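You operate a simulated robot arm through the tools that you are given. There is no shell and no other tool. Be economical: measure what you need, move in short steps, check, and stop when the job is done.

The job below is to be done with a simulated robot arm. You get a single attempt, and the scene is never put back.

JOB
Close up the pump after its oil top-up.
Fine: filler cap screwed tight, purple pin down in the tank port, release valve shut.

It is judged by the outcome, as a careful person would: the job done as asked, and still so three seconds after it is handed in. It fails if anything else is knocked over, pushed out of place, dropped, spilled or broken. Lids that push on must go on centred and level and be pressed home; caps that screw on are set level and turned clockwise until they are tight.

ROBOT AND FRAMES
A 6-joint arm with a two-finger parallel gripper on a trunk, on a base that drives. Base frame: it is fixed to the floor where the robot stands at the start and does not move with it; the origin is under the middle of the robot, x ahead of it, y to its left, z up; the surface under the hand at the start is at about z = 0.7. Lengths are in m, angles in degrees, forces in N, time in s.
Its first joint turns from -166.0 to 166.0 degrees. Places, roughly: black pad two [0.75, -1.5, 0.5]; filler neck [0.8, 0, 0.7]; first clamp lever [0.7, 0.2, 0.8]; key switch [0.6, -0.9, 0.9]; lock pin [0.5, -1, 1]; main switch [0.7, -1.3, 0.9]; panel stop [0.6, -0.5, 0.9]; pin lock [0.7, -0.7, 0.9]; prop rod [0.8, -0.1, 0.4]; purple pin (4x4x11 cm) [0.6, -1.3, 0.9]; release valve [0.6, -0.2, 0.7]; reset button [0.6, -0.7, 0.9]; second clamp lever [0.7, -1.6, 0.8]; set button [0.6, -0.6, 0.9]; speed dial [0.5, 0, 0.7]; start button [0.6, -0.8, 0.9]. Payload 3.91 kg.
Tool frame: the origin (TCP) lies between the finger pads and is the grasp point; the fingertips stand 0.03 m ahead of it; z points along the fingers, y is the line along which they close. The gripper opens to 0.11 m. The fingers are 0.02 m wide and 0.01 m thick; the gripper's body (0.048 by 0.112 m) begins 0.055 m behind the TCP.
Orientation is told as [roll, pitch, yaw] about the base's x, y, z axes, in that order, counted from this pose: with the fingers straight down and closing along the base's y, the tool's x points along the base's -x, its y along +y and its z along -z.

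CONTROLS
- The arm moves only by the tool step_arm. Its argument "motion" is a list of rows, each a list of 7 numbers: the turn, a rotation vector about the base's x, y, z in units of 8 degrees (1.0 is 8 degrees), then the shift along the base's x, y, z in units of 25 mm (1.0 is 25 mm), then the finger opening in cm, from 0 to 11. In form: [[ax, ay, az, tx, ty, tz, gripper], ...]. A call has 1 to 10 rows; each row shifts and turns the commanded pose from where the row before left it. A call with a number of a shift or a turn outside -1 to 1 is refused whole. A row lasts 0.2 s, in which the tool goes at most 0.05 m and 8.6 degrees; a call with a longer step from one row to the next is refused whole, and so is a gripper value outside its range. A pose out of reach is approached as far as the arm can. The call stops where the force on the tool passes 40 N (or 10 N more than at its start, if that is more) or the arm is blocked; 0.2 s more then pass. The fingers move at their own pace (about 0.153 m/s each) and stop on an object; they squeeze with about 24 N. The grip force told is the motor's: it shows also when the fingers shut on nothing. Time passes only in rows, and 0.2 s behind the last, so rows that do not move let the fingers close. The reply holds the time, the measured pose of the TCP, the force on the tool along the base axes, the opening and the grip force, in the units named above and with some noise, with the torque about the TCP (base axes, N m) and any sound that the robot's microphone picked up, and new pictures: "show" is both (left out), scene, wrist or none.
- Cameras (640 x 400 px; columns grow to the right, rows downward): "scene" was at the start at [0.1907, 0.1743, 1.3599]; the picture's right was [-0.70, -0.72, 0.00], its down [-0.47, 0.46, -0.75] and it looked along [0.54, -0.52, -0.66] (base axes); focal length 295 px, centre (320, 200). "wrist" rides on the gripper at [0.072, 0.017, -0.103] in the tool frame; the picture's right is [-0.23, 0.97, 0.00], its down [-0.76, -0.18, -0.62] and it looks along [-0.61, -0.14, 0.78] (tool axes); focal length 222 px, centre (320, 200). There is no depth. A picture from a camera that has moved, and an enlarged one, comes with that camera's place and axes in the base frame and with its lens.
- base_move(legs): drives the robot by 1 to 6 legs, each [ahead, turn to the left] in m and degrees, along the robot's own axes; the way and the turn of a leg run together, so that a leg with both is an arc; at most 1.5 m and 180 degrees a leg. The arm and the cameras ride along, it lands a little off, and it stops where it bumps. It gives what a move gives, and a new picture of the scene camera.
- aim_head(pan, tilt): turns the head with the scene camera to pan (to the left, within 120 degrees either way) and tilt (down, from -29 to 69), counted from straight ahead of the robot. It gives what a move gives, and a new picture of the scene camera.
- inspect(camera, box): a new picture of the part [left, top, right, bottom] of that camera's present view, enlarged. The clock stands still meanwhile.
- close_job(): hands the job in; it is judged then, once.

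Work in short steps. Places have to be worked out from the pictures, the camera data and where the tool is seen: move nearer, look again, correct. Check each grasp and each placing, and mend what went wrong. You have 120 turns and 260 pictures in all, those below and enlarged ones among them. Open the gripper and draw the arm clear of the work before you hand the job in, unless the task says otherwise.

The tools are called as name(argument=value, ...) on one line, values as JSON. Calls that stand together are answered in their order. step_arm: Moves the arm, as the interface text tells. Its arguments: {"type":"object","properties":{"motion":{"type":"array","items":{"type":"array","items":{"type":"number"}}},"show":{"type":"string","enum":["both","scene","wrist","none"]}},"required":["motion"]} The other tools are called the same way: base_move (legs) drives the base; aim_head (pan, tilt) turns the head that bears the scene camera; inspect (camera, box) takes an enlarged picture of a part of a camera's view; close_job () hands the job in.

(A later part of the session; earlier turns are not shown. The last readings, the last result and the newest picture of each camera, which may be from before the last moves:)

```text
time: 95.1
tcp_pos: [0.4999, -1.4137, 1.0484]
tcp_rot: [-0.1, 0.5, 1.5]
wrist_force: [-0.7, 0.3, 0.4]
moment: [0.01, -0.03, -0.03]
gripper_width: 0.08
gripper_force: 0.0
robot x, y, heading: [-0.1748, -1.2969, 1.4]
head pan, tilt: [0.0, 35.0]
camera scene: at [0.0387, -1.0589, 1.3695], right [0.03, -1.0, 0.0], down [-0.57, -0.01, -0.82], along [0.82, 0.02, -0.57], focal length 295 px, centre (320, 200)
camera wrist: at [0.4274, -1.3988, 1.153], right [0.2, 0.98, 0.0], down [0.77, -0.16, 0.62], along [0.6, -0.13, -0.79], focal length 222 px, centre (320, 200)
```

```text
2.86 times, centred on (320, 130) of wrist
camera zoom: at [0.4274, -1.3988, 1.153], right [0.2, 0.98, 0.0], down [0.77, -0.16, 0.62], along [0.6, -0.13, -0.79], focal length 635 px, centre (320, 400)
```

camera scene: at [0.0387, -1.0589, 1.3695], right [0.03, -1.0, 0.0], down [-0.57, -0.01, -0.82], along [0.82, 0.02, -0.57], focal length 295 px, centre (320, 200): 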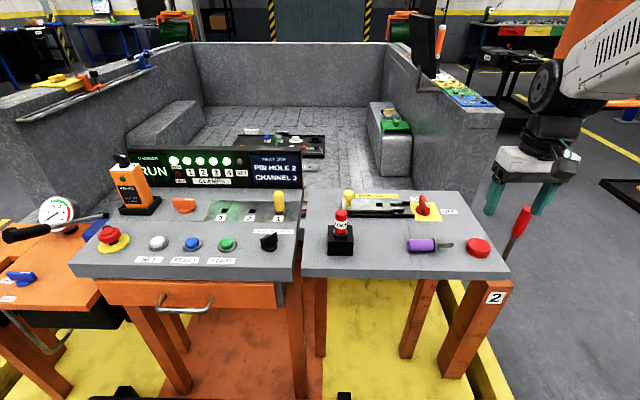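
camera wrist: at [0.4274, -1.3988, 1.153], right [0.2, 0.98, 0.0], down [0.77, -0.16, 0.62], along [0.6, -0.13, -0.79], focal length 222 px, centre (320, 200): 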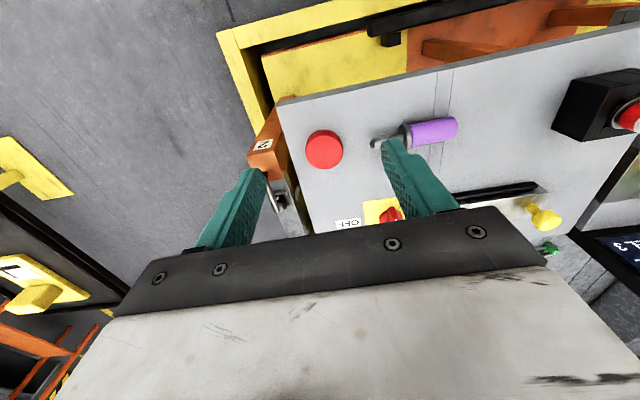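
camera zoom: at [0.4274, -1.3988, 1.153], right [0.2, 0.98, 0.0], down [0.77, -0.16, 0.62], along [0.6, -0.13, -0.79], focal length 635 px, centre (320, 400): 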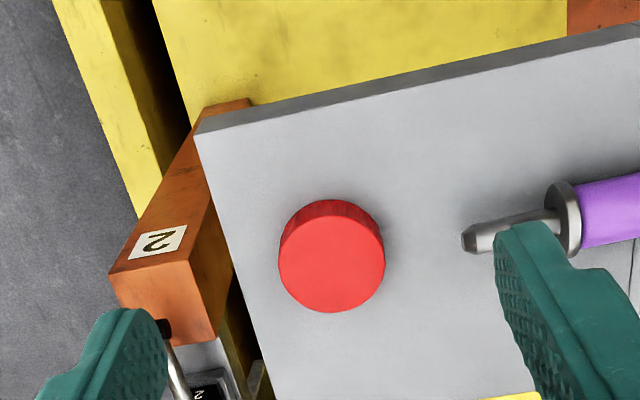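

The disc centre is about (0.551, −1.420), top z≈0.885, about 4.8 cm wide. Descending to look closer.

step_arm(motion=[[0, 0, 0, 0.7, -0.1, -0.9, 6.6], [0, 0, 0, 0.7, -0.1, -0.9, 6.6], [0, 0, 0, 0.6, 0, -0.9, 6.6], [0, 0, 0, 0, 0, -0.9, 6.6], [0, 0, 0, 0, 0, -0.9, 6.6], [0, 0, 0, 0, 0, 0, 6.6]], show="none")

inspect(camera="wrist", box=[200, 80, 420, 240])

inspect(camera="scene", box=[400, 190, 520, 280])

```text
time: 96.5
tcp_pos: [0.5494, -1.4185, 0.9341]
tcp_rot: [-0.1, 0.5, 1.6]
wrist_force: [0.1, 0.4, 0.0]
moment: [-0.05, -0.03, 0.01]
gripper_width: 0.0659
gripper_force: 0.0
robot x, y, heading: [-0.1739, -1.2963, 1.3]
head pan, tilt: [0.0, 35.0]
```

```text
2.50 times, centred on (310, 160) of wrist
camera zoom: at [0.4766, -1.4029, 1.0387], right [0.2, 0.98, 0.0], down [0.77, -0.16, 0.62], along [0.6, -0.13, -0.79], focal length 555 px, centre (345, 300)
```

zoom: 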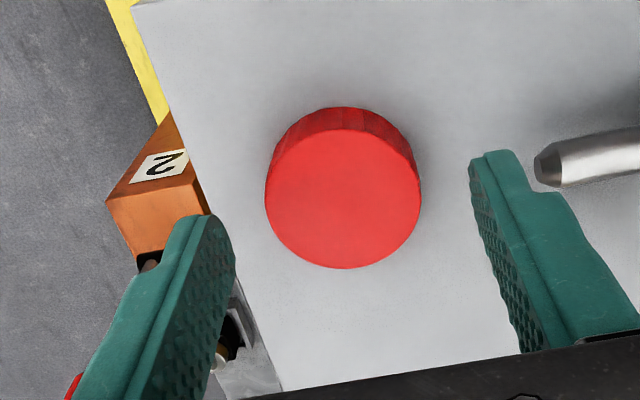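

```text
4.44 times, centred on (460, 235) of scene
camera zoom: at [0.0392, -1.059, 1.3695], right [0.03, -1.0, 0.0], down [-0.57, -0.01, -0.82], along [0.82, 0.02, -0.57], focal length 1313 px, centre (-302, 44)
```

zoom: 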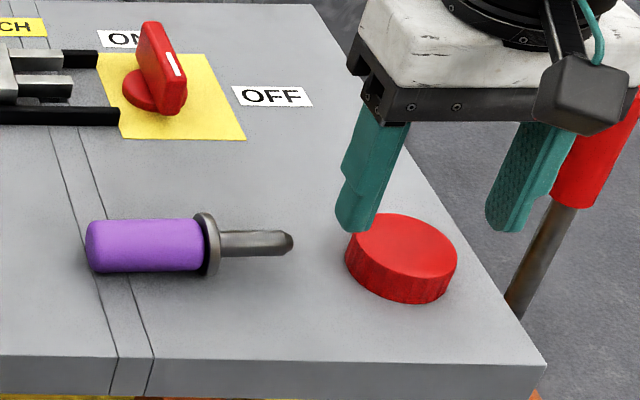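

It's clearly a fluted screw cap. Moving +9 mm in x and lower to 0.905, then rechecking.

step_arm(motion=[[0, 0, 0, 0.36, 0, -0.6, 6.6], [0, 0, 0, 0, 0, -0.56, 6.6], [0, 0, 0, 0, 0, 0, 6.6]], show="none")

inspect(camera="wrist", box=[200, 80, 420, 240])

inspect(camera="scene", box=[440, 190, 520, 270])

```text
time: 97.3
tcp_pos: [0.5602, -1.4175, 0.9044]
tcp_rot: [-0.1, 0.5, 1.5]
wrist_force: [0.3, 0.7, -1.0]
moment: [0.01, 0.03, -0.02]
gripper_width: 0.0661
gripper_force: 0.0
robot x, y, heading: [-0.1757, -1.2988, 1.3]
head pan, tilt: [0.0, 35.0]
```

```text
2.50 times, centred on (310, 160) of wrist
camera zoom: at [0.4868, -1.4026, 1.009], right [0.2, 0.98, 0.0], down [0.77, -0.16, 0.62], along [0.6, -0.13, -0.79], focal length 555 px, centre (345, 300)
```

zoom: 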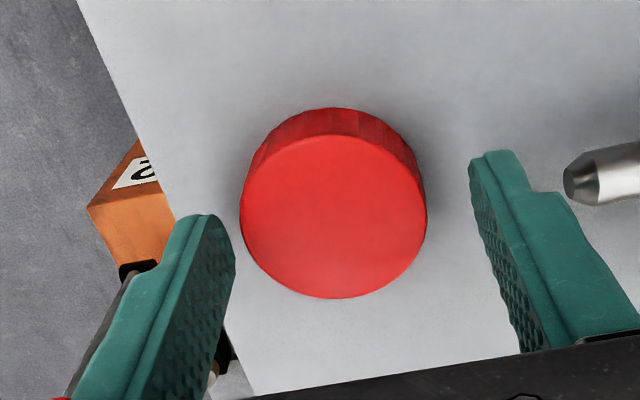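

```text
5.00 times, centred on (480, 230) of scene
camera zoom: at [0.0392, -1.059, 1.3695], right [0.03, -1.0, 0.0], down [-0.57, -0.01, -0.82], along [0.82, 0.02, -0.57], focal length 1477 px, centre (-480, 50)
```

zoom: 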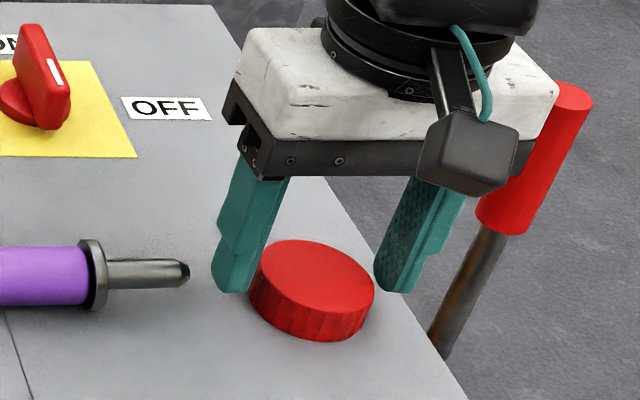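

Size change gives the cap's top at z≈0.872 and its centre at (0.563, −1.423), 5.3 cm wide. I'll adjust, feel for the bench gently, then rise a little.

step_arm(motion=[[0, 0, 0, 0.12, -0.2, -0.2, 7], [0, 0, 0, 0, 0, -0.2, 7], [0, 0, 0, 0, 0, -0.2, 7], [0, 0, 0, 0, 0, -0.2, 7], [0, 0, 0, 0, 0, 0, 7]], show="none")

inspect(camera="wrist", box=[200, 80, 420, 240])

inspect(camera="scene", box=[440, 190, 520, 270])

```text
time: 98.3
tcp_pos: [0.5625, -1.4239, 0.8897]
tcp_rot: [-0.2, 0.2, 1.5]
wrist_force: [-12.8, 0.8, 19.7]
moment: [0.8, 0.23, 0.56]
gripper_width: 0.0707
gripper_force: 1.1
robot x, y, heading: [-0.1742, -1.3004, 1.6]
head pan, tilt: [0.0, 35.0]
stopped in row 5: the force on the tool passed its limit at 50 N (the readings are from after the stop); the commanded pose is now the measured one
```

```text
2.50 times, centred on (310, 160) of wrist
camera zoom: at [0.4899, -1.4081, 0.9943], right [0.2, 0.98, 0.0], down [0.77, -0.16, 0.62], along [0.61, -0.13, -0.78], focal length 555 px, centre (345, 300)
```

zoom: 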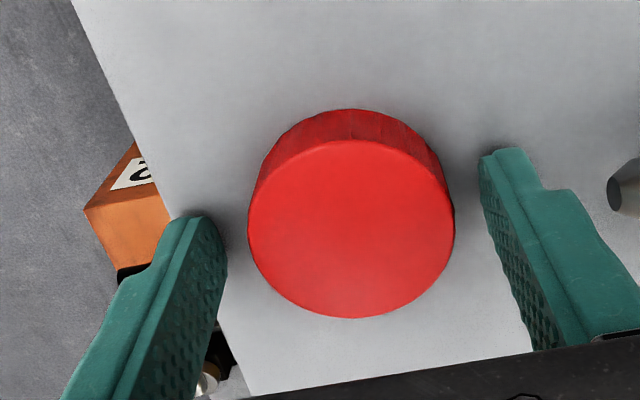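

```text
5.00 times, centred on (480, 230) of scene
camera zoom: at [0.038, -1.0589, 1.3696], right [0.03, -1.0, 0.0], down [-0.57, -0.01, -0.82], along [0.82, 0.02, -0.57], focal length 1477 px, centre (-480, 50)
```

zoom: 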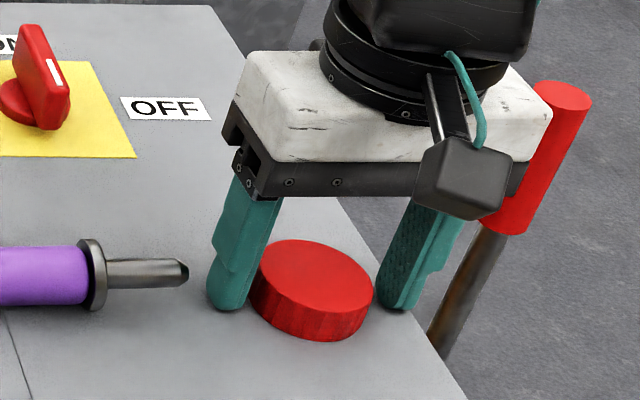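

Bench is at z≈0.860, and the cap is nearly centred. Rising 4 mm, shifting +1.5 mm in y and closing.

step_arm(motion=[[0, 0, 0, 0, 0.06, 0.16, 7], [0, 0, 0, 0, 0, 0, 6], [0, 0, 0, 0, 0, 0, 4.5], [0, 0, 0, 0, 0, 0, 4], [0, 0, 0, 0, 0, 0, 4]], show="none")

step_arm(motion=[[0, 0, 0, 0, 0, 0.8, 4], [0, 0, 0, 0, 0, 0.8, 4], [0, 0, 0, 0, 0, 0.8, 4], [0, 0, 0, 0, 0, 0.8, 4]])

```text
time: 99.5
tcp_pos: [0.5633, -1.4218, 0.8929]
tcp_rot: [-0.1, 0.3, 1.5]
wrist_force: [0.4, 0.5, -0.7]
moment: [0.02, -0.03, 0.0]
gripper_width: 0.0488
gripper_force: 23.8
robot x, y, heading: [-0.1707, -1.3008, 1.6]
head pan, tilt: [0.0, 35.0]
```

```text
time: 100.5
tcp_pos: [0.5629, -1.4225, 0.9731]
tcp_rot: [-0.1, 0.2, 1.5]
wrist_force: [0.6, 0.4, -0.9]
moment: [-0.03, 0.02, -0.03]
gripper_width: 0.0488
gripper_force: 23.7
robot x, y, heading: [-0.1722, -1.2952, 1.4]
head pan, tilt: [0.0, 35.0]
camera scene: at [0.0393, -1.059, 1.3694], right [0.03, -1.0, 0.0], down [-0.57, -0.01, -0.82], along [0.82, 0.02, -0.57], focal length 295 px, centre (320, 200)
camera wrist: at [0.4914, -1.4065, 1.0776], right [0.2, 0.98, 0.0], down [0.77, -0.16, 0.62], along [0.61, -0.13, -0.78], focal length 222 px, centre (320, 200)
```

scene: 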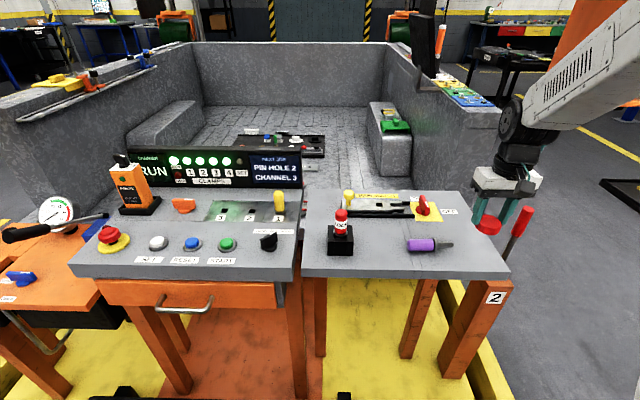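
wrist: 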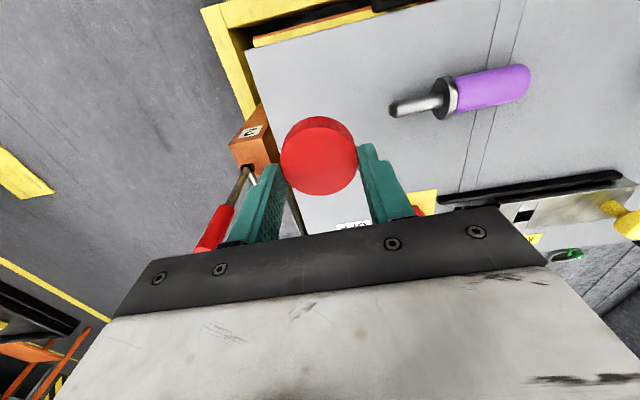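

Cap is held (4.9 cm wide), its bottom about 3 mm below the fingertips. Raising, retracting, and driving back to the pump.

step_arm(motion=[[0, 0, 0, 0, 0, 1, 4], [0, 0, 0, 0, 0, 1, 4], [0, 0, 0, 0, 0, 1, 4], [0, 0, 0, -1, 0, 1, 4], [0, 0, 0, -1, 0, 1, 4], [0, 0, 0, -1, 0, 1, 4], [0, 0, 0, -1, 0, 1, 4], [0, 0, 0, -1, 0, 1, 4], [0, 0, 0, -1, 0, 1, 4], [0, 0, 0, -1, 0, 1, 4]], show="none")

base_move(legs=[[0, 88.5], [1.3, 0], [0, -90], [0.17, 0]])

aim_head(pan=-20, tilt=40)

```text
time: 102.7
tcp_pos: [0.3898, -1.4243, 1.2235]
tcp_rot: [-0.1, 0.2, 1.5]
wrist_force: [0.4, 0.4, -1.4]
moment: [0.04, 0.01, 0.02]
gripper_width: 0.0487
gripper_force: 24.1
robot x, y, heading: [-0.1748, -1.2972, 1.4]
head pan, tilt: [0.0, 35.0]
```

```text
time: 118.0
tcp_pos: [0.5576, -0.158, 1.2231]
tcp_rot: [-0.1, 0.2, -1.7]
wrist_force: [0.4, -0.1, 0.9]
moment: [-0.02, 0.03, 0.02]
gripper_width: 0.0488
gripper_force: 24.2
robot x, y, heading: [0.0048, 0.0021, -1.6]
head pan, tilt: [0.0, 35.0]
camera scene: at [0.2301, 0.2253, 1.3695], right [-0.03, -1.0, 0.0], down [-0.57, 0.02, -0.82], along [0.82, -0.02, -0.57], focal length 295 px, centre (320, 200)
```

scene: 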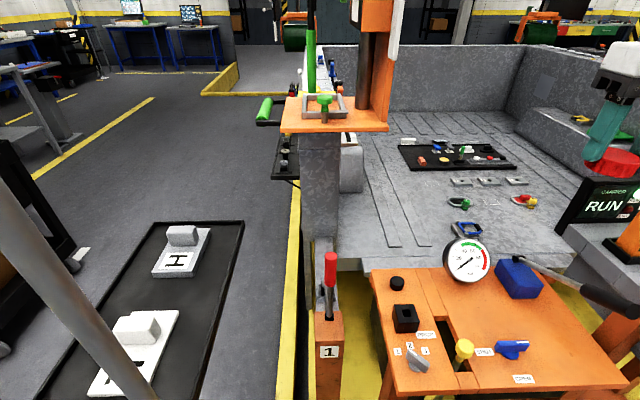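

```text
time: 118.8
tcp_pos: [0.5595, -0.1576, 1.2238]
tcp_rot: [-0.2, 0.2, -1.7]
wrist_force: [-1.1, 1.2, 0.0]
moment: [-0.01, -0.03, 0.01]
gripper_width: 0.0487
gripper_force: 23.8
robot x, y, heading: [0.0046, -0.0022, -1.7]
head pan, tilt: [-20.0, 40.0]
camera scene: at [0.221, 0.1966, 1.3619], right [-0.37, -0.93, 0.0], down [-0.6, 0.24, -0.77], along [0.71, -0.28, -0.64], focal length 295 px, centre (320, 200)
```

scene: 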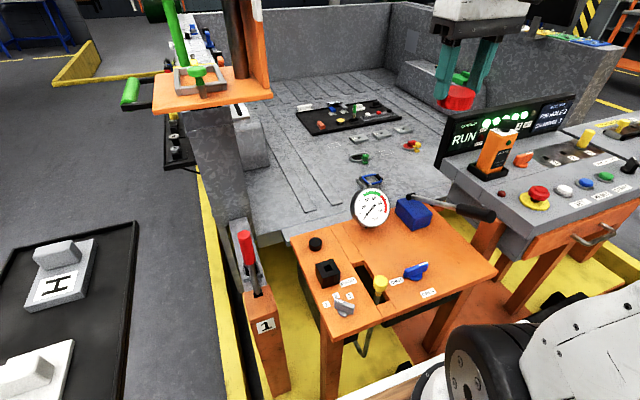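

Back at the pump. I'll bring the cap slightly beyond the neck, (0.80, −0.002, 0.87), so the wrist camera can see the neck and confirm its place.

step_arm(motion=[[0, 0, 0, 1, 0.6, -0.7, 4], [0, 0, 0, 1, 0.6, -0.7, 4], [0, 0, 0, 1, 0.6, -0.7, 4], [0, 0, 0, 1, 0.6, -0.7, 4], [0, 0, 0, 1, 0.6, -1, 4], [0, 0, 0, 1, 0.6, -1, 4], [0, 0, 0, 1, 0.6, -1, 4], [0, 0, 0, 1, 0.6, -1, 4], [0, 0, 0, 1, 0.7, -1, 4], [0, 0, 0, 0.65, 0.7, -1, 4]], show="none")

step_arm(motion=[[0, 0, 0.21, 0, 0, -1, 4], [0, 0, 0, 0, 0, -1, 4], [0, 0, 0, 0, 0, -1, 4], [0, 0, 0, 0, 0, -1, 4], [0, 0, 0, 0, 0, -1, 4]], show="wrist")

inspect(camera="wrist", box=[220, 0, 420, 140])

```text
time: 121.0
tcp_pos: [0.7993, -0.0034, 1.0018]
tcp_rot: [-0.1, 0.1, -1.8]
wrist_force: [-0.1, 0.2, 0.1]
moment: [0.0, 0.0, 0.01]
gripper_width: 0.0486
gripper_force: 24.1
robot x, y, heading: [0.0052, -0.0024, -1.7]
head pan, tilt: [-20.0, 40.0]
```

```text
time: 122.2
tcp_pos: [0.7991, -0.0035, 0.8773]
tcp_rot: [-0.1, 0.1, 0.0]
wrist_force: [-0.6, -0.8, -1.2]
moment: [0.02, 0.0, -0.02]
gripper_width: 0.0487
gripper_force: 23.8
robot x, y, heading: [0.0027, 0.0024, -1.7]
head pan, tilt: [-20.0, 40.0]
camera wrist: at [0.7271, 0.0145, 0.9822], right [0.23, 0.97, 0.0], down [0.76, -0.18, 0.62], along [0.6, -0.14, -0.78], focal length 222 px, centre (320, 200)
```

wrist: 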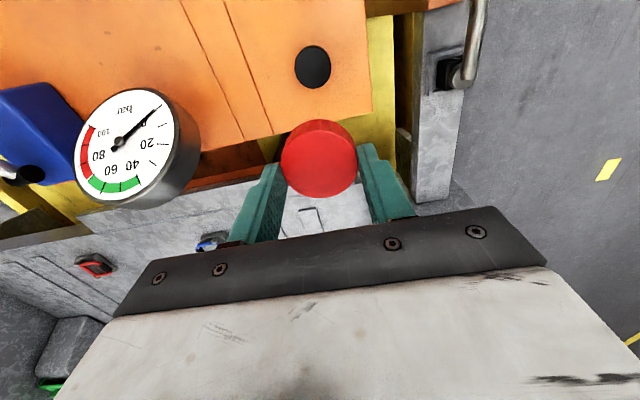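

```text
2.86 times, centred on (320, 70) of wrist
camera zoom: at [0.7271, 0.0145, 0.9822], right [0.23, 0.97, 0.0], down [0.76, -0.18, 0.62], along [0.6, -0.14, -0.78], focal length 635 px, centre (320, 571)
```

zoom: 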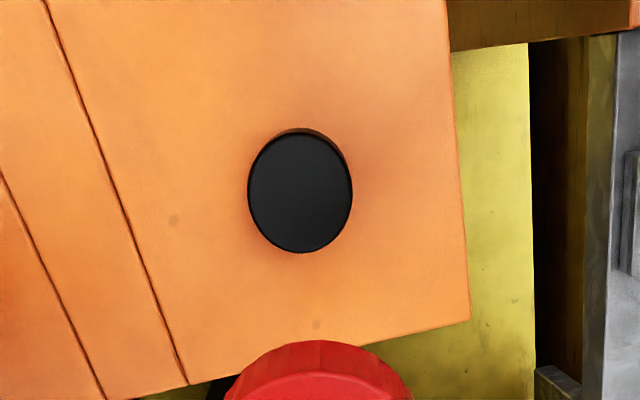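

The neck is confirmed at (0.761, −0.001). Now I'll check how the cap sits in the grip.

inspect(camera="wrist", box=[220, 80, 420, 220])

inspect(camera="scene", box=[260, 140, 380, 260])

```text
2.86 times, centred on (320, 150) of wrist
camera zoom: at [0.7271, 0.0145, 0.9822], right [0.23, 0.97, 0.0], down [0.76, -0.18, 0.62], along [0.6, -0.14, -0.78], focal length 635 px, centre (320, 343)
```

zoom: 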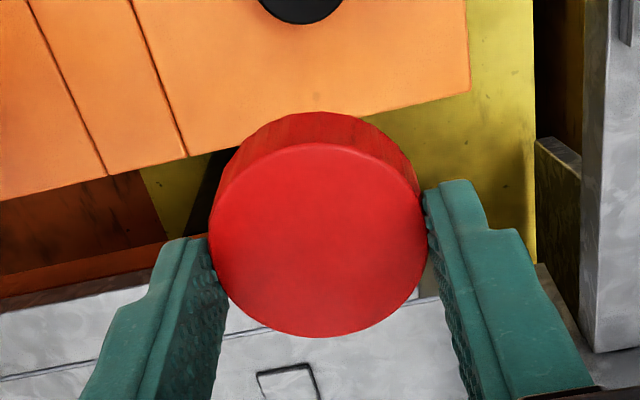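

```text
3.33 times, centred on (320, 200) of scene
camera zoom: at [0.2208, 0.1965, 1.3619], right [-0.37, -0.93, 0.0], down [-0.6, 0.24, -0.77], along [0.71, -0.28, -0.64], focal length 985 px, centre (320, 200)
```

zoom: 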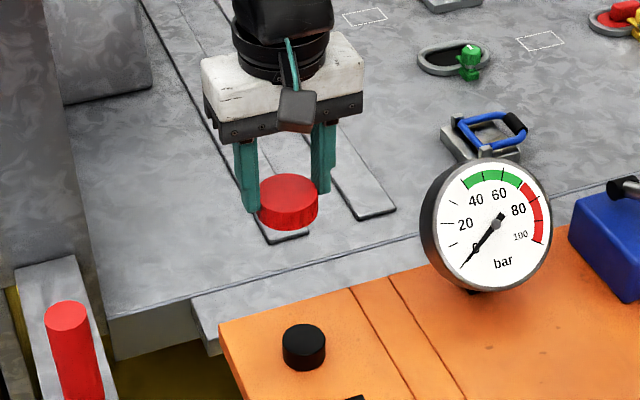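

The cap sits about 3 mm towards −x of the grip centre. I'll go to x=0.764 and lower gently until it rests on the neck.

step_arm(motion=[[0, 0, 0, -0.7, 0.05, 0, 4], [0, 0, 0, -0.7, 0.04, 0, 4], [0, 0, 0, 0, 0, -1, 4], [0, 0, 0, 0, 0, -1, 4], [0, 0, 0, 0, 0, -1, 4], [0, 0, 0, 0, 0, -1, 4], [0, 0, 0, 0, 0, -0.3, 4], [0, 0, 0, 0, 0, 0, 4]], show="none")

inspect(camera="scene", box=[280, 200, 350, 270])

inspect(camera="wrist", box=[220, 60, 420, 200])

```text
time: 124.0
tcp_pos: [0.7651, 0.0007, 0.7693]
tcp_rot: [-0.1, 0.3, 0.0]
wrist_force: [0.2, -0.4, -0.1]
moment: [0.0, 0.02, 0.04]
gripper_width: 0.0489
gripper_force: 23.9
robot x, y, heading: [0.0039, -0.0043, -1.5]
head pan, tilt: [-20.0, 40.0]
```

```text
5.71 times, centred on (315, 235) of scene
camera zoom: at [0.221, 0.1965, 1.3619], right [-0.37, -0.93, 0.0], down [-0.6, 0.24, -0.77], along [0.71, -0.28, -0.64], focal length 1688 px, centre (349, 0)
```

zoom: 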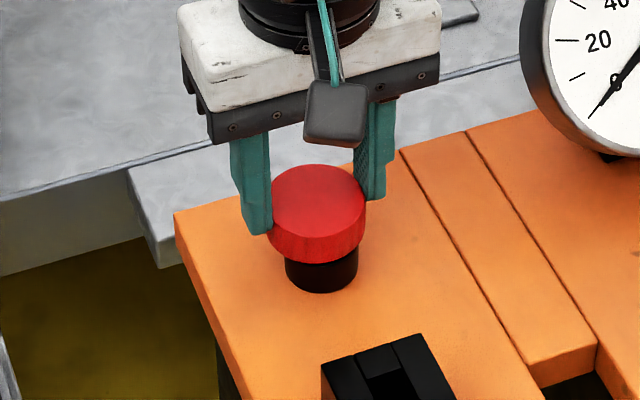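

```text
2.86 times, centred on (320, 130) of wrist
camera zoom: at [0.6924, 0.0176, 0.8731], right [0.23, 0.97, 0.0], down [0.76, -0.18, 0.62], along [0.6, -0.14, -0.78], focal length 635 px, centre (320, 400)
```

zoom: 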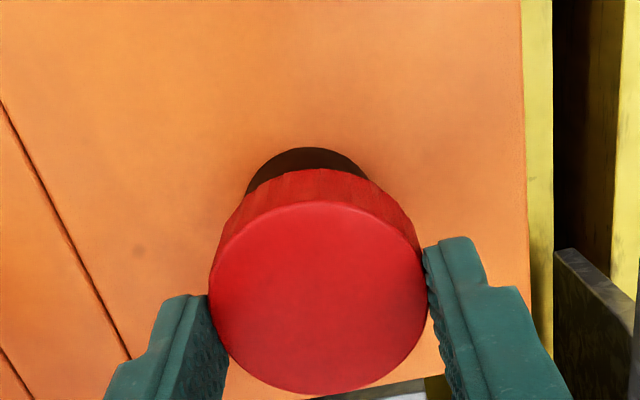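

The cap is about 2 mm too far towards +y. Correcting, then lowering until contact.

step_arm(motion=[[0, 0, 0, 0, -0.09, -0.2, 4], [0, 0, 0, 0, 0, -0.2, 4], [0, 0, 0, 0, 0, -0.2, 4]], show="none")

step_arm(motion=[[0, 0, 0, 0, 0, -0.1, 4], [0, 0, 0, 0, 0, -0.1, 4]], show="none")

inspect(camera="scene", box=[280, 200, 350, 270])

```text
time: 124.8
tcp_pos: [0.7662, -0.0014, 0.7551]
tcp_rot: [-0.2, 0.0, -0.1]
wrist_force: [5.6, 0.1, 25.1]
moment: [0.25, 0.21, -0.04]
gripper_width: 0.0489
gripper_force: 24.3
robot x, y, heading: [0.0056, 0.0012, -1.5]
head pan, tilt: [-20.0, 40.0]
```

```text
time: 125.4
tcp_pos: [0.7633, -0.0021, 0.7492]
tcp_rot: [0.0, 0.3, 0.0]
wrist_force: [-3.7, 1.7, -0.9]
moment: [0.03, 0.06, 0.03]
gripper_width: 0.049
gripper_force: 24.2
robot x, y, heading: [0.0044, -0.0022, -2.2]
head pan, tilt: [-20.0, 40.0]
```

```text
5.71 times, centred on (315, 235) of scene
camera zoom: at [0.2209, 0.1966, 1.3619], right [-0.37, -0.93, 0.0], down [-0.6, 0.24, -0.77], along [0.71, -0.28, -0.64], focal length 1688 px, centre (349, 0)
```

zoom: 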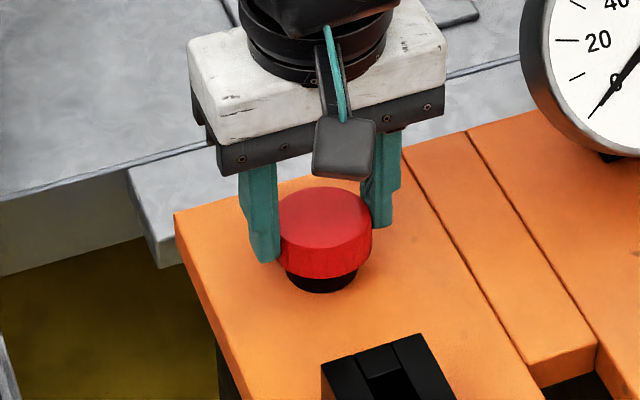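

It met 25 N, then dropped onto the neck. I'll release, centre on (0.7605, −0.002), pre-rotate +88° and regrip for turning.

step_arm(motion=[[0, 0, 0, 0, 0, 0, 6.5], [0, 0, 0, 0, 0, 0, 6.5], [0, 0, 1, -0.12, 0, 0, 6.5], [0, 0, 1, 0, 0, 0, 6.5], [0, 0, 1, 0, 0, 0, 6.5], [0, 0, 1, 0, 0, 0, 6.5], [0, 0, 1, 0, 0, 0, 6.5], [0, 0, 1, 0, 0, 0, 6.5], [0, 0, 1, 0, 0, 0, 6.5]], show="none")

inspect(camera="wrist", box=[220, 80, 420, 220])

inspect(camera="scene", box=[280, 200, 350, 270])

```text
time: 127.4
tcp_pos: [0.7623, -0.0044, 0.7504]
tcp_rot: [0.0, 0.2, 56.0]
wrist_force: [0.5, 0.2, 0.2]
moment: [-0.01, 0.0, 0.0]
gripper_width: 0.0653
gripper_force: 0.0
robot x, y, heading: [0.0052, -0.0017, -1.7]
head pan, tilt: [-20.0, 40.0]
```

```text
2.86 times, centred on (320, 150) of wrist
camera zoom: at [0.7077, -0.053, 0.8549], right [-0.68, 0.73, 0.0], down [0.57, 0.54, 0.62], along [0.46, 0.42, -0.78], focal length 635 px, centre (320, 343)
```

zoom: 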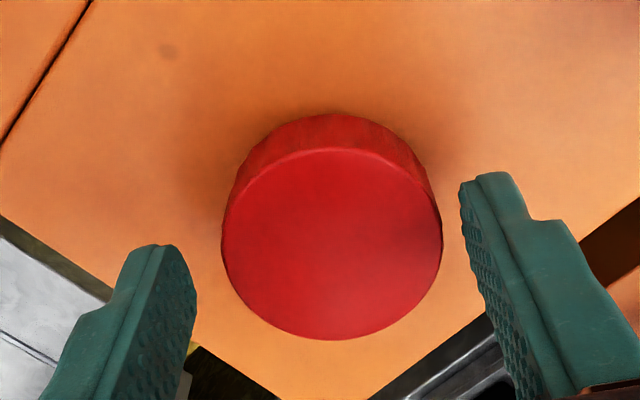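

```text
5.71 times, centred on (315, 235) of scene
camera zoom: at [0.221, 0.1965, 1.3619], right [-0.37, -0.93, 0.0], down [-0.6, 0.24, -0.77], along [0.71, -0.28, -0.64], focal length 1688 px, centre (349, 0)
```

zoom: 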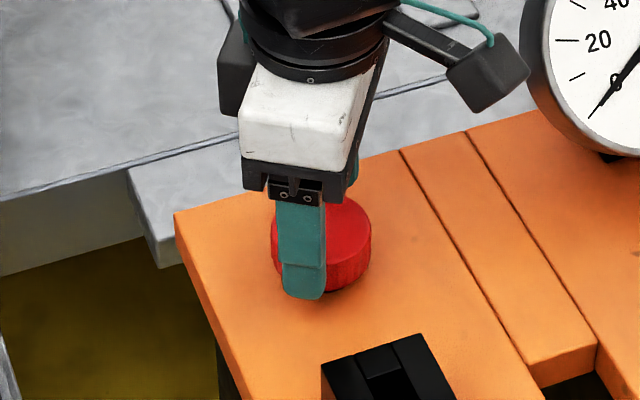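

Cap sits level on the neck, 2.7 mm off my centre. I'll recentre, close, and turn clockwise.

step_arm(motion=[[0, 0, 0, -0.07, 0.09, 0, 6.5], [0, 0, 0, 0, 0, 0, 5], [0, 0, 0, 0, 0, 0, 4], [0, 0, 0, 0, 0, 0, 4]], show="none")

step_arm(motion=[[0, 0, -0.8, 0, 0, 0, 4], [0, 0, -0.8, 0, 0, 0, 4], [0, 0, -0.8, 0, 0, 0, 4]], show="none")

```text
time: 128.4
tcp_pos: [0.761, -0.0004, 0.7521]
tcp_rot: [-0.1, 0.2, 56.0]
wrist_force: [1.4, -0.3, 0.0]
moment: [-0.03, -0.03, 0.01]
gripper_width: 0.0484
gripper_force: 24.0
robot x, y, heading: [0.0049, -0.0022, -1.6]
head pan, tilt: [-20.0, 40.0]
```

```text
time: 129.2
tcp_pos: [0.7618, -0.002, 0.7505]
tcp_rot: [-0.1, 0.2, 36.7]
wrist_force: [6.3, -3.2, -0.1]
moment: [-0.05, -0.17, 0.05]
gripper_width: 0.0482
gripper_force: 24.2
robot x, y, heading: [0.0046, 0.0006, -1.6]
head pan, tilt: [-20.0, 40.0]
```

It turns easily (0.05 N m). Continuing the stroke.

step_arm(motion=[[0, 0, -1, 0, 0, -0.01, 4], [0, 0, -1, 0, 0, -0.01, 4], [0, 0, -1, 0, 0, -0.01, 4], [0, 0, -1, 0, 0, -0.01, 4], [0, 0, -1, 0, 0, -0.01, 4], [0, 0, -1, 0, 0, -0.01, 4], [0, 0, -1, 0, 0, -0.01, 4], [0, 0, -1, 0, 0, -0.01, 4], [0, 0, -1, 0, 0, -0.01, 4], [0, 0, -1, 0, 0, -0.01, 4]], show="none")

step_arm(motion=[[0, 0, -1, 0, 0, -0.01, 4], [0, 0, -1, 0, 0, -0.01, 4], [0, 0, -1, 0, 0, -0.01, 4], [0, 0, -1, 0, 0, -0.01, 4], [0, 0, -1, 0, 0, -0.01, 4], [0, 0, -1, 0, 0, -0.01, 4]], show="none")

inspect(camera="scene", box=[280, 200, 350, 270])

```text
time: 131.4
tcp_pos: [0.7612, -0.0012, 0.7482]
tcp_rot: [-0.1, 0.3, -43.4]
wrist_force: [6.3, -24.3, 17.1]
moment: [-0.83, -0.02, 0.01]
gripper_width: 0.0483
gripper_force: 23.5
robot x, y, heading: [0.0052, -0.0038, -1.6]
head pan, tilt: [-20.0, 40.0]
```

```text
time: 132.8
tcp_pos: [0.76, 0.001, 0.7465]
tcp_rot: [-0.1, 0.3, -91.3]
wrist_force: [-0.1, -14.2, 24.3]
moment: [-0.39, 0.01, -0.01]
gripper_width: 0.0484
gripper_force: 24.1
robot x, y, heading: [0.0023, -0.0041, -1.9]
head pan, tilt: [-20.0, 40.0]
```

```text
5.71 times, centred on (315, 235) of scene
camera zoom: at [0.2201, 0.1958, 1.3621], right [-0.37, -0.93, 0.0], down [-0.6, 0.24, -0.77], along [0.71, -0.28, -0.64], focal length 1688 px, centre (349, 0)
```

zoom: 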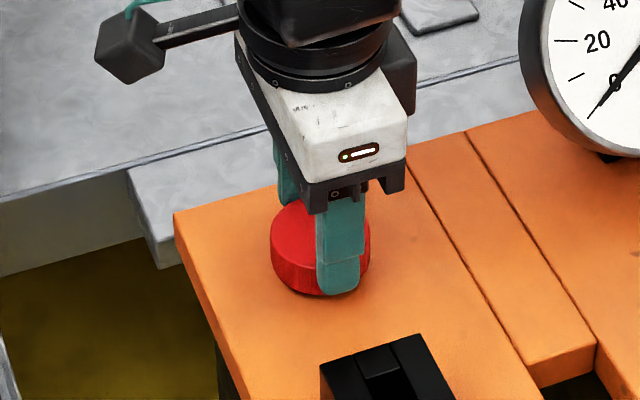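

Still free after 147°. Unwinding for the next stroke.

step_arm(motion=[[0, 0, 0, 0, -0.05, 0.04, 6.5], [0, 0, 0, 0, 0, 0, 6.5], [0, 0, 1, 0, 0, 0, 6.5], [0, 0, 1, 0, 0, 0, 6.5], [0, 0, 1, 0, 0, 0, 6.5], [0, 0, 1, 0, 0, 0, 6.5], [0, 0, 1, 0, 0, 0, 6.5], [0, 0, 1, 0, 0, 0, 6.5], [0, 0, 1, 0, 0, 0, 6.5], [0, 0, 1, 0, 0, 0, 6.5]], show="none")

step_arm(motion=[[0, 0, 1, 0, 0, 0, 6.5], [0, 0, 1, 0, 0, 0, 6.5], [0, 0, 1, 0, 0, 0, 6.5], [0, 0, 1, 0, 0, 0, 6.5], [0, 0, 1, 0, 0, 0, 6.5], [0, 0, 1, 0, 0, 0, 6.5], [0, 0, 1, 0, 0, 0, 6.5], [0, 0, 1, 0, 0, 0, 6.5], [0, 0, 1, 0, 0, 0, 6.5], [0, 0, 1, 0, 0, 0, 6.5]], show="none")

step_arm(motion=[[0, 0, 0, 0, 0, 0, 5], [0, 0, 0, 0, 0, 0, 4], [0, 0, 0, 0, 0, 0, 4], [0, 0, -1, 0, 0, 0, 4], [0, 0, -1, 0, 0, 0, 4], [0, 0, -1, 0, 0, 0, 4], [0, 0, -1, 0, 0, 0, 4], [0, 0, -1, 0, 0, 0, 4], [0, 0, -1, 0, 0, 0, 4]], show="none")

step_arm(motion=[[0, 0, -1, 0, 0, 0, 4], [0, 0, -1, 0, 0, 0, 4], [0, 0, -1, 0, 0, 0, 4], [0, 0, -1, 0, 0, 0, 4], [0, 0, -1, 0, 0, 0, 4], [0, 0, -1, 0, 0, 0, 4], [0, 0, -1, 0, 0, 0, 4], [0, 0, -1, 0, 0, 0, 4]], show="none")

```text
time: 135.0
tcp_pos: [0.761, -0.0024, 0.7481]
tcp_rot: [0.0, 0.2, -27.1]
wrist_force: [0.7, 0.6, -1.3]
moment: [0.01, 0.0, 0.0]
gripper_width: 0.065
gripper_force: 0.0
robot x, y, heading: [0.007, -0.0014, -1.7]
head pan, tilt: [-20.0, 40.0]
```

```text
time: 137.2
tcp_pos: [0.7602, -0.0016, 0.7477]
tcp_rot: [0.0, 0.2, 52.9]
wrist_force: [0.2, 0.1, 0.6]
moment: [0.03, 0.02, -0.01]
gripper_width: 0.0648
gripper_force: 0.0
robot x, y, heading: [0.0062, -0.0021, -1.4]
head pan, tilt: [-20.0, 40.0]
```

```text
time: 139.2
tcp_pos: [0.7609, -0.0018, 0.7486]
tcp_rot: [0.0, 0.3, 4.7]
wrist_force: [-3.0, 5.7, -0.8]
moment: [0.12, 0.07, 0.71]
gripper_width: 0.0481
gripper_force: 23.8
robot x, y, heading: [0.0037, 0.0011, -1.7]
head pan, tilt: [-20.0, 40.0]
```

```text
time: 141.0
tcp_pos: [0.7615, -0.0017, 0.7486]
tcp_rot: [0.0, 0.3, -59.4]
wrist_force: [3.0, 5.9, 0.3]
moment: [0.2, -0.12, 0.76]
gripper_width: 0.0487
gripper_force: 24.6
robot x, y, heading: [0.0042, -0.0036, -1.8]
head pan, tilt: [-20.0, 40.0]
```

Torque jumped to 0.75 N m and the pads slip: the cap is near tight. I'll squeeze harder and give a final turn.

step_arm(motion=[[0, 0, 0, 0, 0, 0, 1], [0, 0, 0, 0, 0, 0, 1], [0, 0, -0.6, 0, 0, 0, 1], [0, 0, -0.6, 0, 0, 0, 1], [0, 0, -0.6, 0, 0, 0, 1]], show="none")

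step_arm(motion=[[0, 0, -0.6, 0, 0, 0, 1], [0, 0, -0.6, 0, 0, 0, 1], [0, 0, -0.6, 0, 0, 0, 1]], show="none")

inspect(camera="scene", box=[280, 200, 350, 270])

```text
time: 142.2
tcp_pos: [0.7596, -0.0022, 0.7473]
tcp_rot: [-0.1, 0.2, -73.8]
wrist_force: [4.8, 7.1, 0.0]
moment: [0.18, -0.15, 0.95]
gripper_width: 0.048
gripper_force: 23.8
robot x, y, heading: [0.0073, -0.001, -1.9]
head pan, tilt: [-20.0, 40.0]
```

```text
time: 143.0
tcp_pos: [0.7603, -0.0017, 0.7478]
tcp_rot: [0.0, 0.2, -88.1]
wrist_force: [7.4, 3.6, 1.7]
moment: [0.12, -0.23, 0.69]
gripper_width: 0.0485
gripper_force: 24.2
robot x, y, heading: [0.0061, 0.0029, -1.7]
head pan, tilt: [-20.0, 40.0]
```

```text
5.71 times, centred on (315, 235) of scene
camera zoom: at [0.2212, 0.1965, 1.3618], right [-0.37, -0.93, 0.0], down [-0.6, 0.24, -0.77], along [0.71, -0.28, -0.64], focal length 1688 px, centre (349, 0)
```

zoom: 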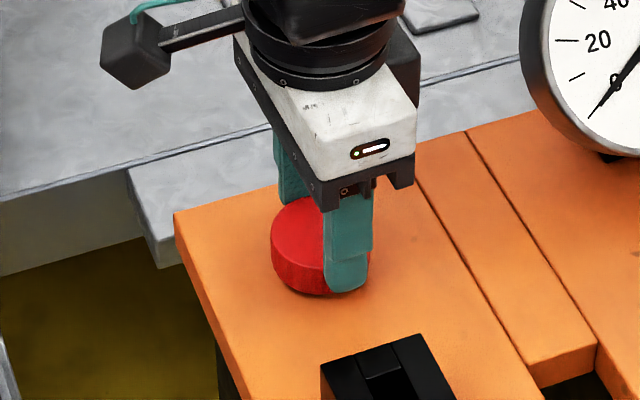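

The torque saturates by pad slip at the end of travel, so the cap is tight and level. Releasing, rising, and viewing the tank port from above.

step_arm(motion=[[0, 0, 0, 0, 0, 0, 7], [0, 0, 0, 0, 0, 0, 7], [0, 0, 0, 0, 0, 1, 7], [0, 0, 0, 0, 0, 1, 7], [0, 0, 1, 0, 0, 1, 7], [0, 0, 1, 0, 0, 1, 7], [0, 0, 1, 0, 0, 1, 7], [0, 0, 1, -1, 0, 1, 7], [0, 0, 1, -1, 0, 0, 7], [0, 0, 1, -1, 0, 0, 7]], show="none")

step_arm(motion=[[0, 0, 1, -0.2, 0.3, 0, 7], [0, 0, 1, 0, 0, 0, 7], [0, 0, 1, 0, 0, 0, 7], [0, 0, 1, 0, 0, 0, 7], [0, 0, 1, 0, 0, 0, 7], [0, 0, 0, 0, 0, 0, 7]], show="wrist")

inspect(camera="wrist", box=[220, 40, 420, 200])

inspect(camera="scene", box=[290, 220, 370, 300])

```text
time: 145.2
tcp_pos: [0.6868, -0.0021, 0.8989]
tcp_rot: [-0.1, 0.2, -40.0]
wrist_force: [-0.5, 0.7, 0.4]
moment: [0.01, 0.03, -0.01]
gripper_width: 0.07
gripper_force: 0.0
robot x, y, heading: [0.002, -0.0004, -1.6]
head pan, tilt: [-20.0, 40.0]
```

```text
time: 146.6
tcp_pos: [0.6804, 0.005, 0.8994]
tcp_rot: [-0.1, 0.2, -0.1]
wrist_force: [0.6, 1.4, -0.2]
moment: [0.01, -0.02, 0.01]
gripper_width: 0.0699
gripper_force: 0.1
robot x, y, heading: [0.0053, -0.0018, -1.8]
head pan, tilt: [-20.0, 40.0]
camera wrist: at [0.6081, 0.0233, 1.0025], right [0.23, 0.97, 0.0], down [0.76, -0.18, 0.62], along [0.6, -0.14, -0.78], focal length 222 px, centre (320, 200)
```

wrist: 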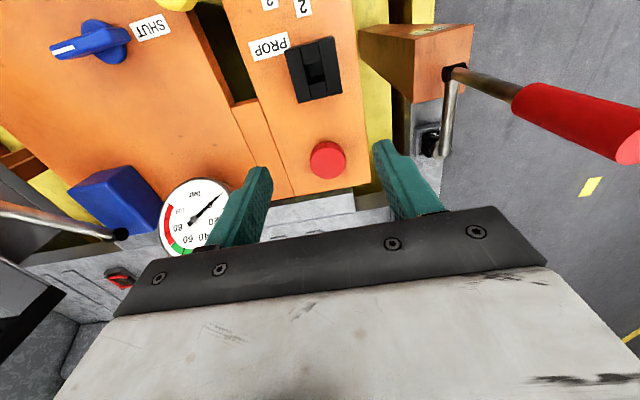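

```text
2.50 times, centred on (320, 120) of wrist
camera zoom: at [0.6081, 0.0233, 1.0025], right [0.23, 0.97, 0.0], down [0.76, -0.18, 0.62], along [0.6, -0.14, -0.78], focal length 555 px, centre (320, 400)
```

zoom: 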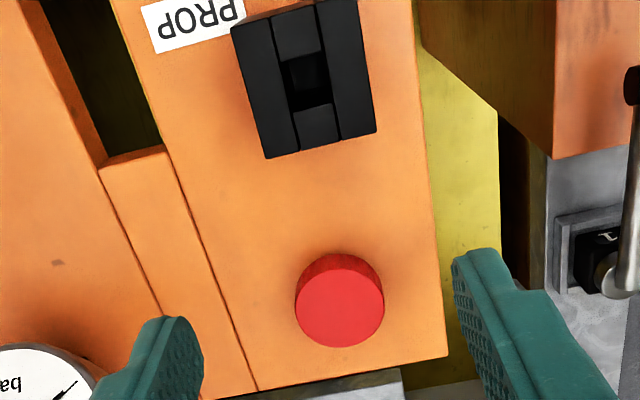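

```text
5.00 times, centred on (330, 260) of scene
camera zoom: at [0.221, 0.1963, 1.3619], right [-0.37, -0.93, 0.0], down [-0.6, 0.24, -0.77], along [0.71, -0.28, -0.64], focal length 1477 px, centre (270, -100)
```

zoom: 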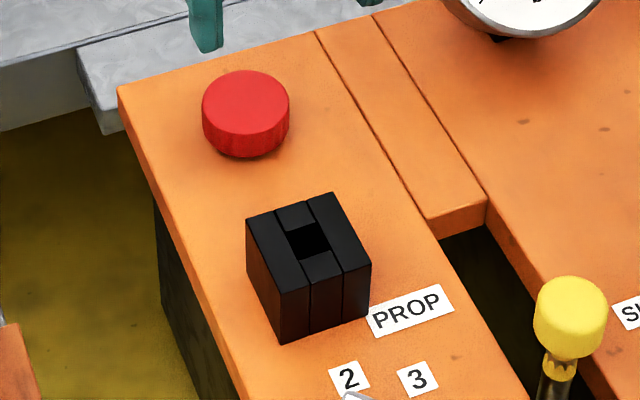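

The cap sits level and tight, and the valve bar lies at SHUT. The port hole is at about (0.6495, 0.0085), block top z≈0.74. I'll raise the arm and drive to a spot midway, from which both pin and port can be reached.

step_arm(motion=[[0, 0, 0, 0, 0, 1, 7], [0, 0, 0, 0, 0, 1, 7], [0, 0, 0, 0, 0, 1, 7], [0, 0, 0, 0, 0, 1, 7], [0, 0, 0, 0, 0, 1, 7], [0, 0, 0, -1, 0, 1, 7], [0, 0, 0, -1, 0, 1, 7], [0, 0, 0, -1, 0, 1, 7], [0, 0, 0, -1, 0, 1, 7], [0, 0, 0, -1, 0, 1, 7]], show="none")

step_arm(motion=[[0, 0, 0, -1, -1, 1, 8], [0, 0, 0, -1, -1, 1, 8], [0, 0, 0, -1, -1, 1, 8], [0, 0, 0, -1, -1, 1, 8]], show="none")

base_move(legs=[[-0.18, 0], [0, -88.3], [0.66, 0], [0, 90], [0.15, 0]])

aim_head(pan=-40, tilt=35)

```text
time: 148.8
tcp_pos: [0.5549, 0.0055, 1.1473]
tcp_rot: [-0.1, 0.3, 0.1]
wrist_force: [0.7, 0.8, 0.2]
moment: [-0.03, 0.0, -0.02]
gripper_width: 0.07
gripper_force: 0.0
robot x, y, heading: [0.0008, -0.0018, -1.7]
head pan, tilt: [-20.0, 40.0]
```

```text
time: 149.8
tcp_pos: [0.4553, -0.096, 1.2486]
tcp_rot: [-0.1, 0.3, 0.0]
wrist_force: [1.4, -0.3, -0.3]
moment: [0.02, 0.02, 0.01]
gripper_width: 0.0801
gripper_force: 0.1
robot x, y, heading: [0.008, 0.0005, -1.8]
head pan, tilt: [-20.0, 40.0]
```

```text
time: 163.2
tcp_pos: [0.4165, -0.747, 1.2476]
tcp_rot: [0.0, 0.2, 0.9]
wrist_force: [-0.4, 0.0, 0.3]
moment: [0.01, 0.0, 0.01]
gripper_width: 0.08
gripper_force: 0.1
robot x, y, heading: [-0.038, -0.6575, -1.0]
head pan, tilt: [-20.0, 40.0]
camera scene: at [0.1781, -0.4586, 1.3619], right [-0.36, -0.93, 0.0], down [-0.6, 0.23, -0.77], along [0.71, -0.28, -0.64], focal length 295 px, centre (320, 200)
```

scene: 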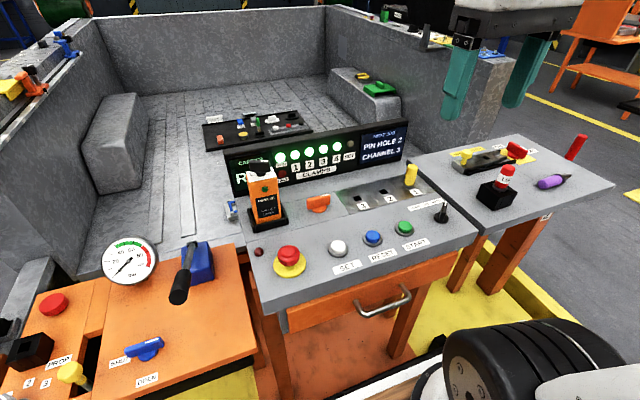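

```text
time: 164.1
tcp_pos: [0.417, -0.7461, 1.2486]
tcp_rot: [-0.1, 0.2, 0.9]
wrist_force: [0.1, -0.1, 0.1]
moment: [0.04, 0.0, -0.02]
gripper_width: 0.0801
gripper_force: 0.0
robot x, y, heading: [-0.0388, -0.6604, -0.9]
head pan, tilt: [-40.0, 35.0]
camera scene: at [0.1651, -0.4858, 1.3695], right [-0.66, -0.75, 0.0], down [-0.43, 0.38, -0.82], along [0.62, -0.54, -0.57], focal length 295 px, centre (320, 200)
```

scene: 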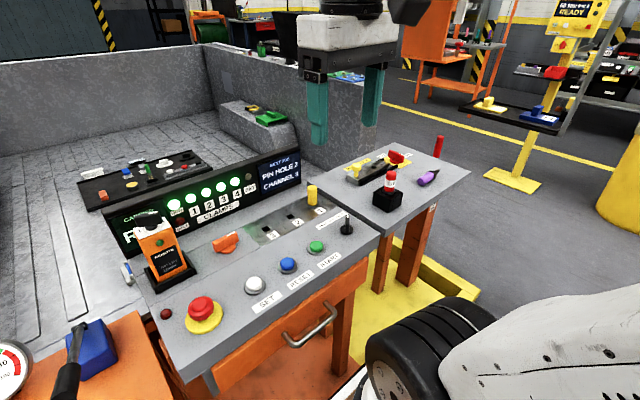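

Both places are visible from here. Moving the hand over the pin while yawing −90°.

step_arm(motion=[[0, 0, -0.6, 0.2, -1, 0, 8], [0, 0, -0.6, 0.2, -1, 0, 8], [0, 0, -0.6, 0.2, -1, 0, 8], [0, 0, -0.6, 0.2, -1, 0, 8], [0, 0, -0.6, 0.2, -1, 0, 8], [0, 0, -0.6, 0.2, -1, 0, 8], [0, 0, -0.6, 0.2, -1, 0, 8], [0, 0, -0.6, 0.2, -1, 0, 8], [0, 0, -0.6, 0.2, -1, 0, 8], [0, 0, -0.6, 0.2, -1, 0, 8]], show="none")

step_arm(motion=[[0, 0, -0.6, 0.3, -1, 0, 8], [0, 0, -0.6, 0.3, -1, 0, 8], [0, 0, -0.6, 0.3, -1, -0.8, 8], [0, 0, -0.6, 0.3, -1, -0.8, 8], [0, 0, -0.6, 0.3, -1, -0.8, 8], [0, 0, -0.6, 0.3, -1, -0.8, 8], [0, 0, -0.6, 0.3, -1, -0.8, 8], [0, 0, -0.6, 0.3, -1, -0.8, 8], [0, 0, -0.6, 0.3, -1, -0.8, 8], [0, 0, 0, 0.3, -1, -0.8, 8]])

inspect(camera="wrist", box=[200, 20, 440, 200])

inspect(camera="scene", box=[340, 130, 480, 220])

```text
time: 166.2
tcp_pos: [0.4676, -0.9958, 1.2471]
tcp_rot: [-0.1, 0.1, -47.3]
wrist_force: [0.8, -0.5, 0.9]
moment: [-0.03, -0.03, 0.02]
gripper_width: 0.0797
gripper_force: 0.1
robot x, y, heading: [-0.0365, -0.6566, -1.1]
head pan, tilt: [-40.0, 35.0]
```

```text
time: 168.4
tcp_pos: [0.5407, -1.2478, 1.0878]
tcp_rot: [-0.1, 0.2, -90.3]
wrist_force: [-0.7, 0.8, 0.5]
moment: [-0.02, -0.03, 0.03]
gripper_width: 0.0799
gripper_force: 0.1
robot x, y, heading: [-0.0388, -0.6586, -1.3]
head pan, tilt: [-40.0, 35.0]
camera scene: at [0.1649, -0.4857, 1.3695], right [-0.66, -0.75, 0.0], down [-0.43, 0.38, -0.82], along [0.62, -0.54, -0.57], focal length 295 px, centre (320, 200)
camera wrist: at [0.5577, -1.1757, 1.193], right [0.97, -0.23, 0.0], down [-0.18, -0.76, 0.62], along [-0.15, -0.6, -0.78], focal length 222 px, centre (320, 200)
```

scene: 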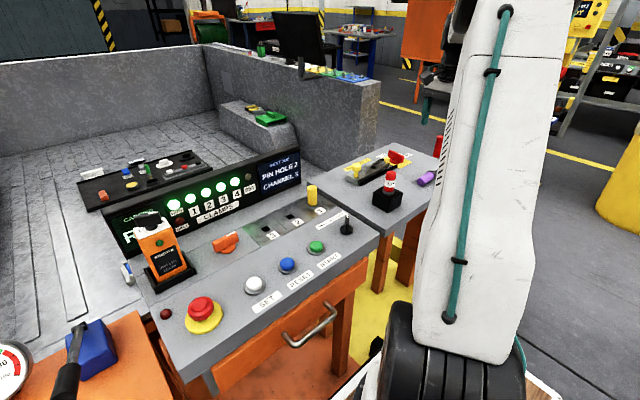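
wrist: 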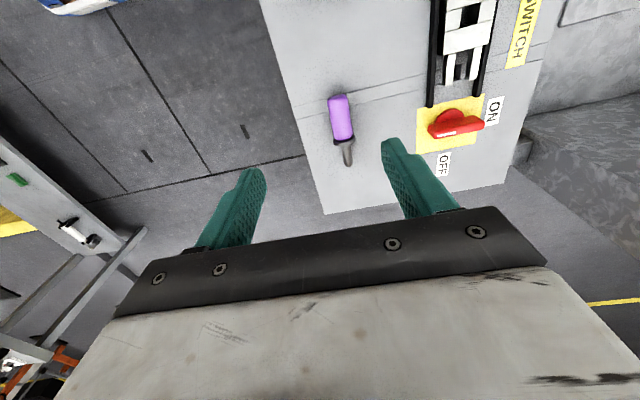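

```text
2.22 times, centred on (320, 110) of wrist
camera zoom: at [0.5577, -1.1757, 1.193], right [0.97, -0.23, 0.0], down [-0.18, -0.76, 0.62], along [-0.15, -0.6, -0.78], focal length 494 px, centre (320, 400)
```

zoom: 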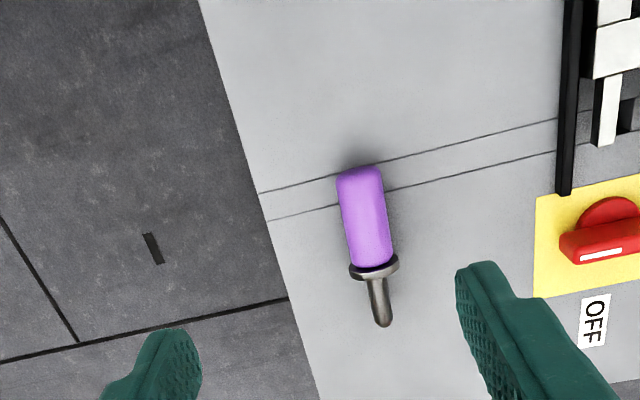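

```text
4.44 times, centred on (410, 175) of scene
camera zoom: at [0.1649, -0.4857, 1.3695], right [-0.66, -0.75, 0.0], down [-0.43, 0.38, -0.82], along [0.62, -0.54, -0.57], focal length 1313 px, centre (-80, 311)
```

zoom: 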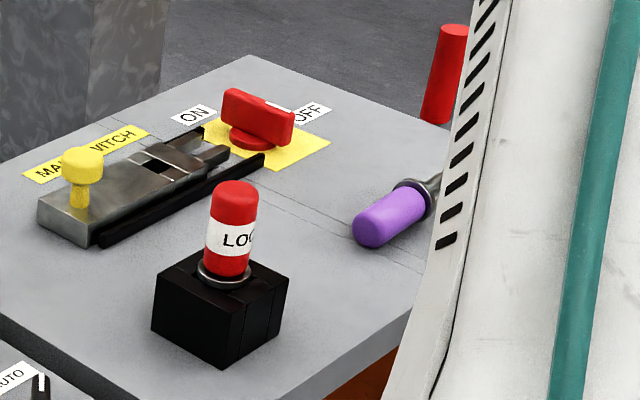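

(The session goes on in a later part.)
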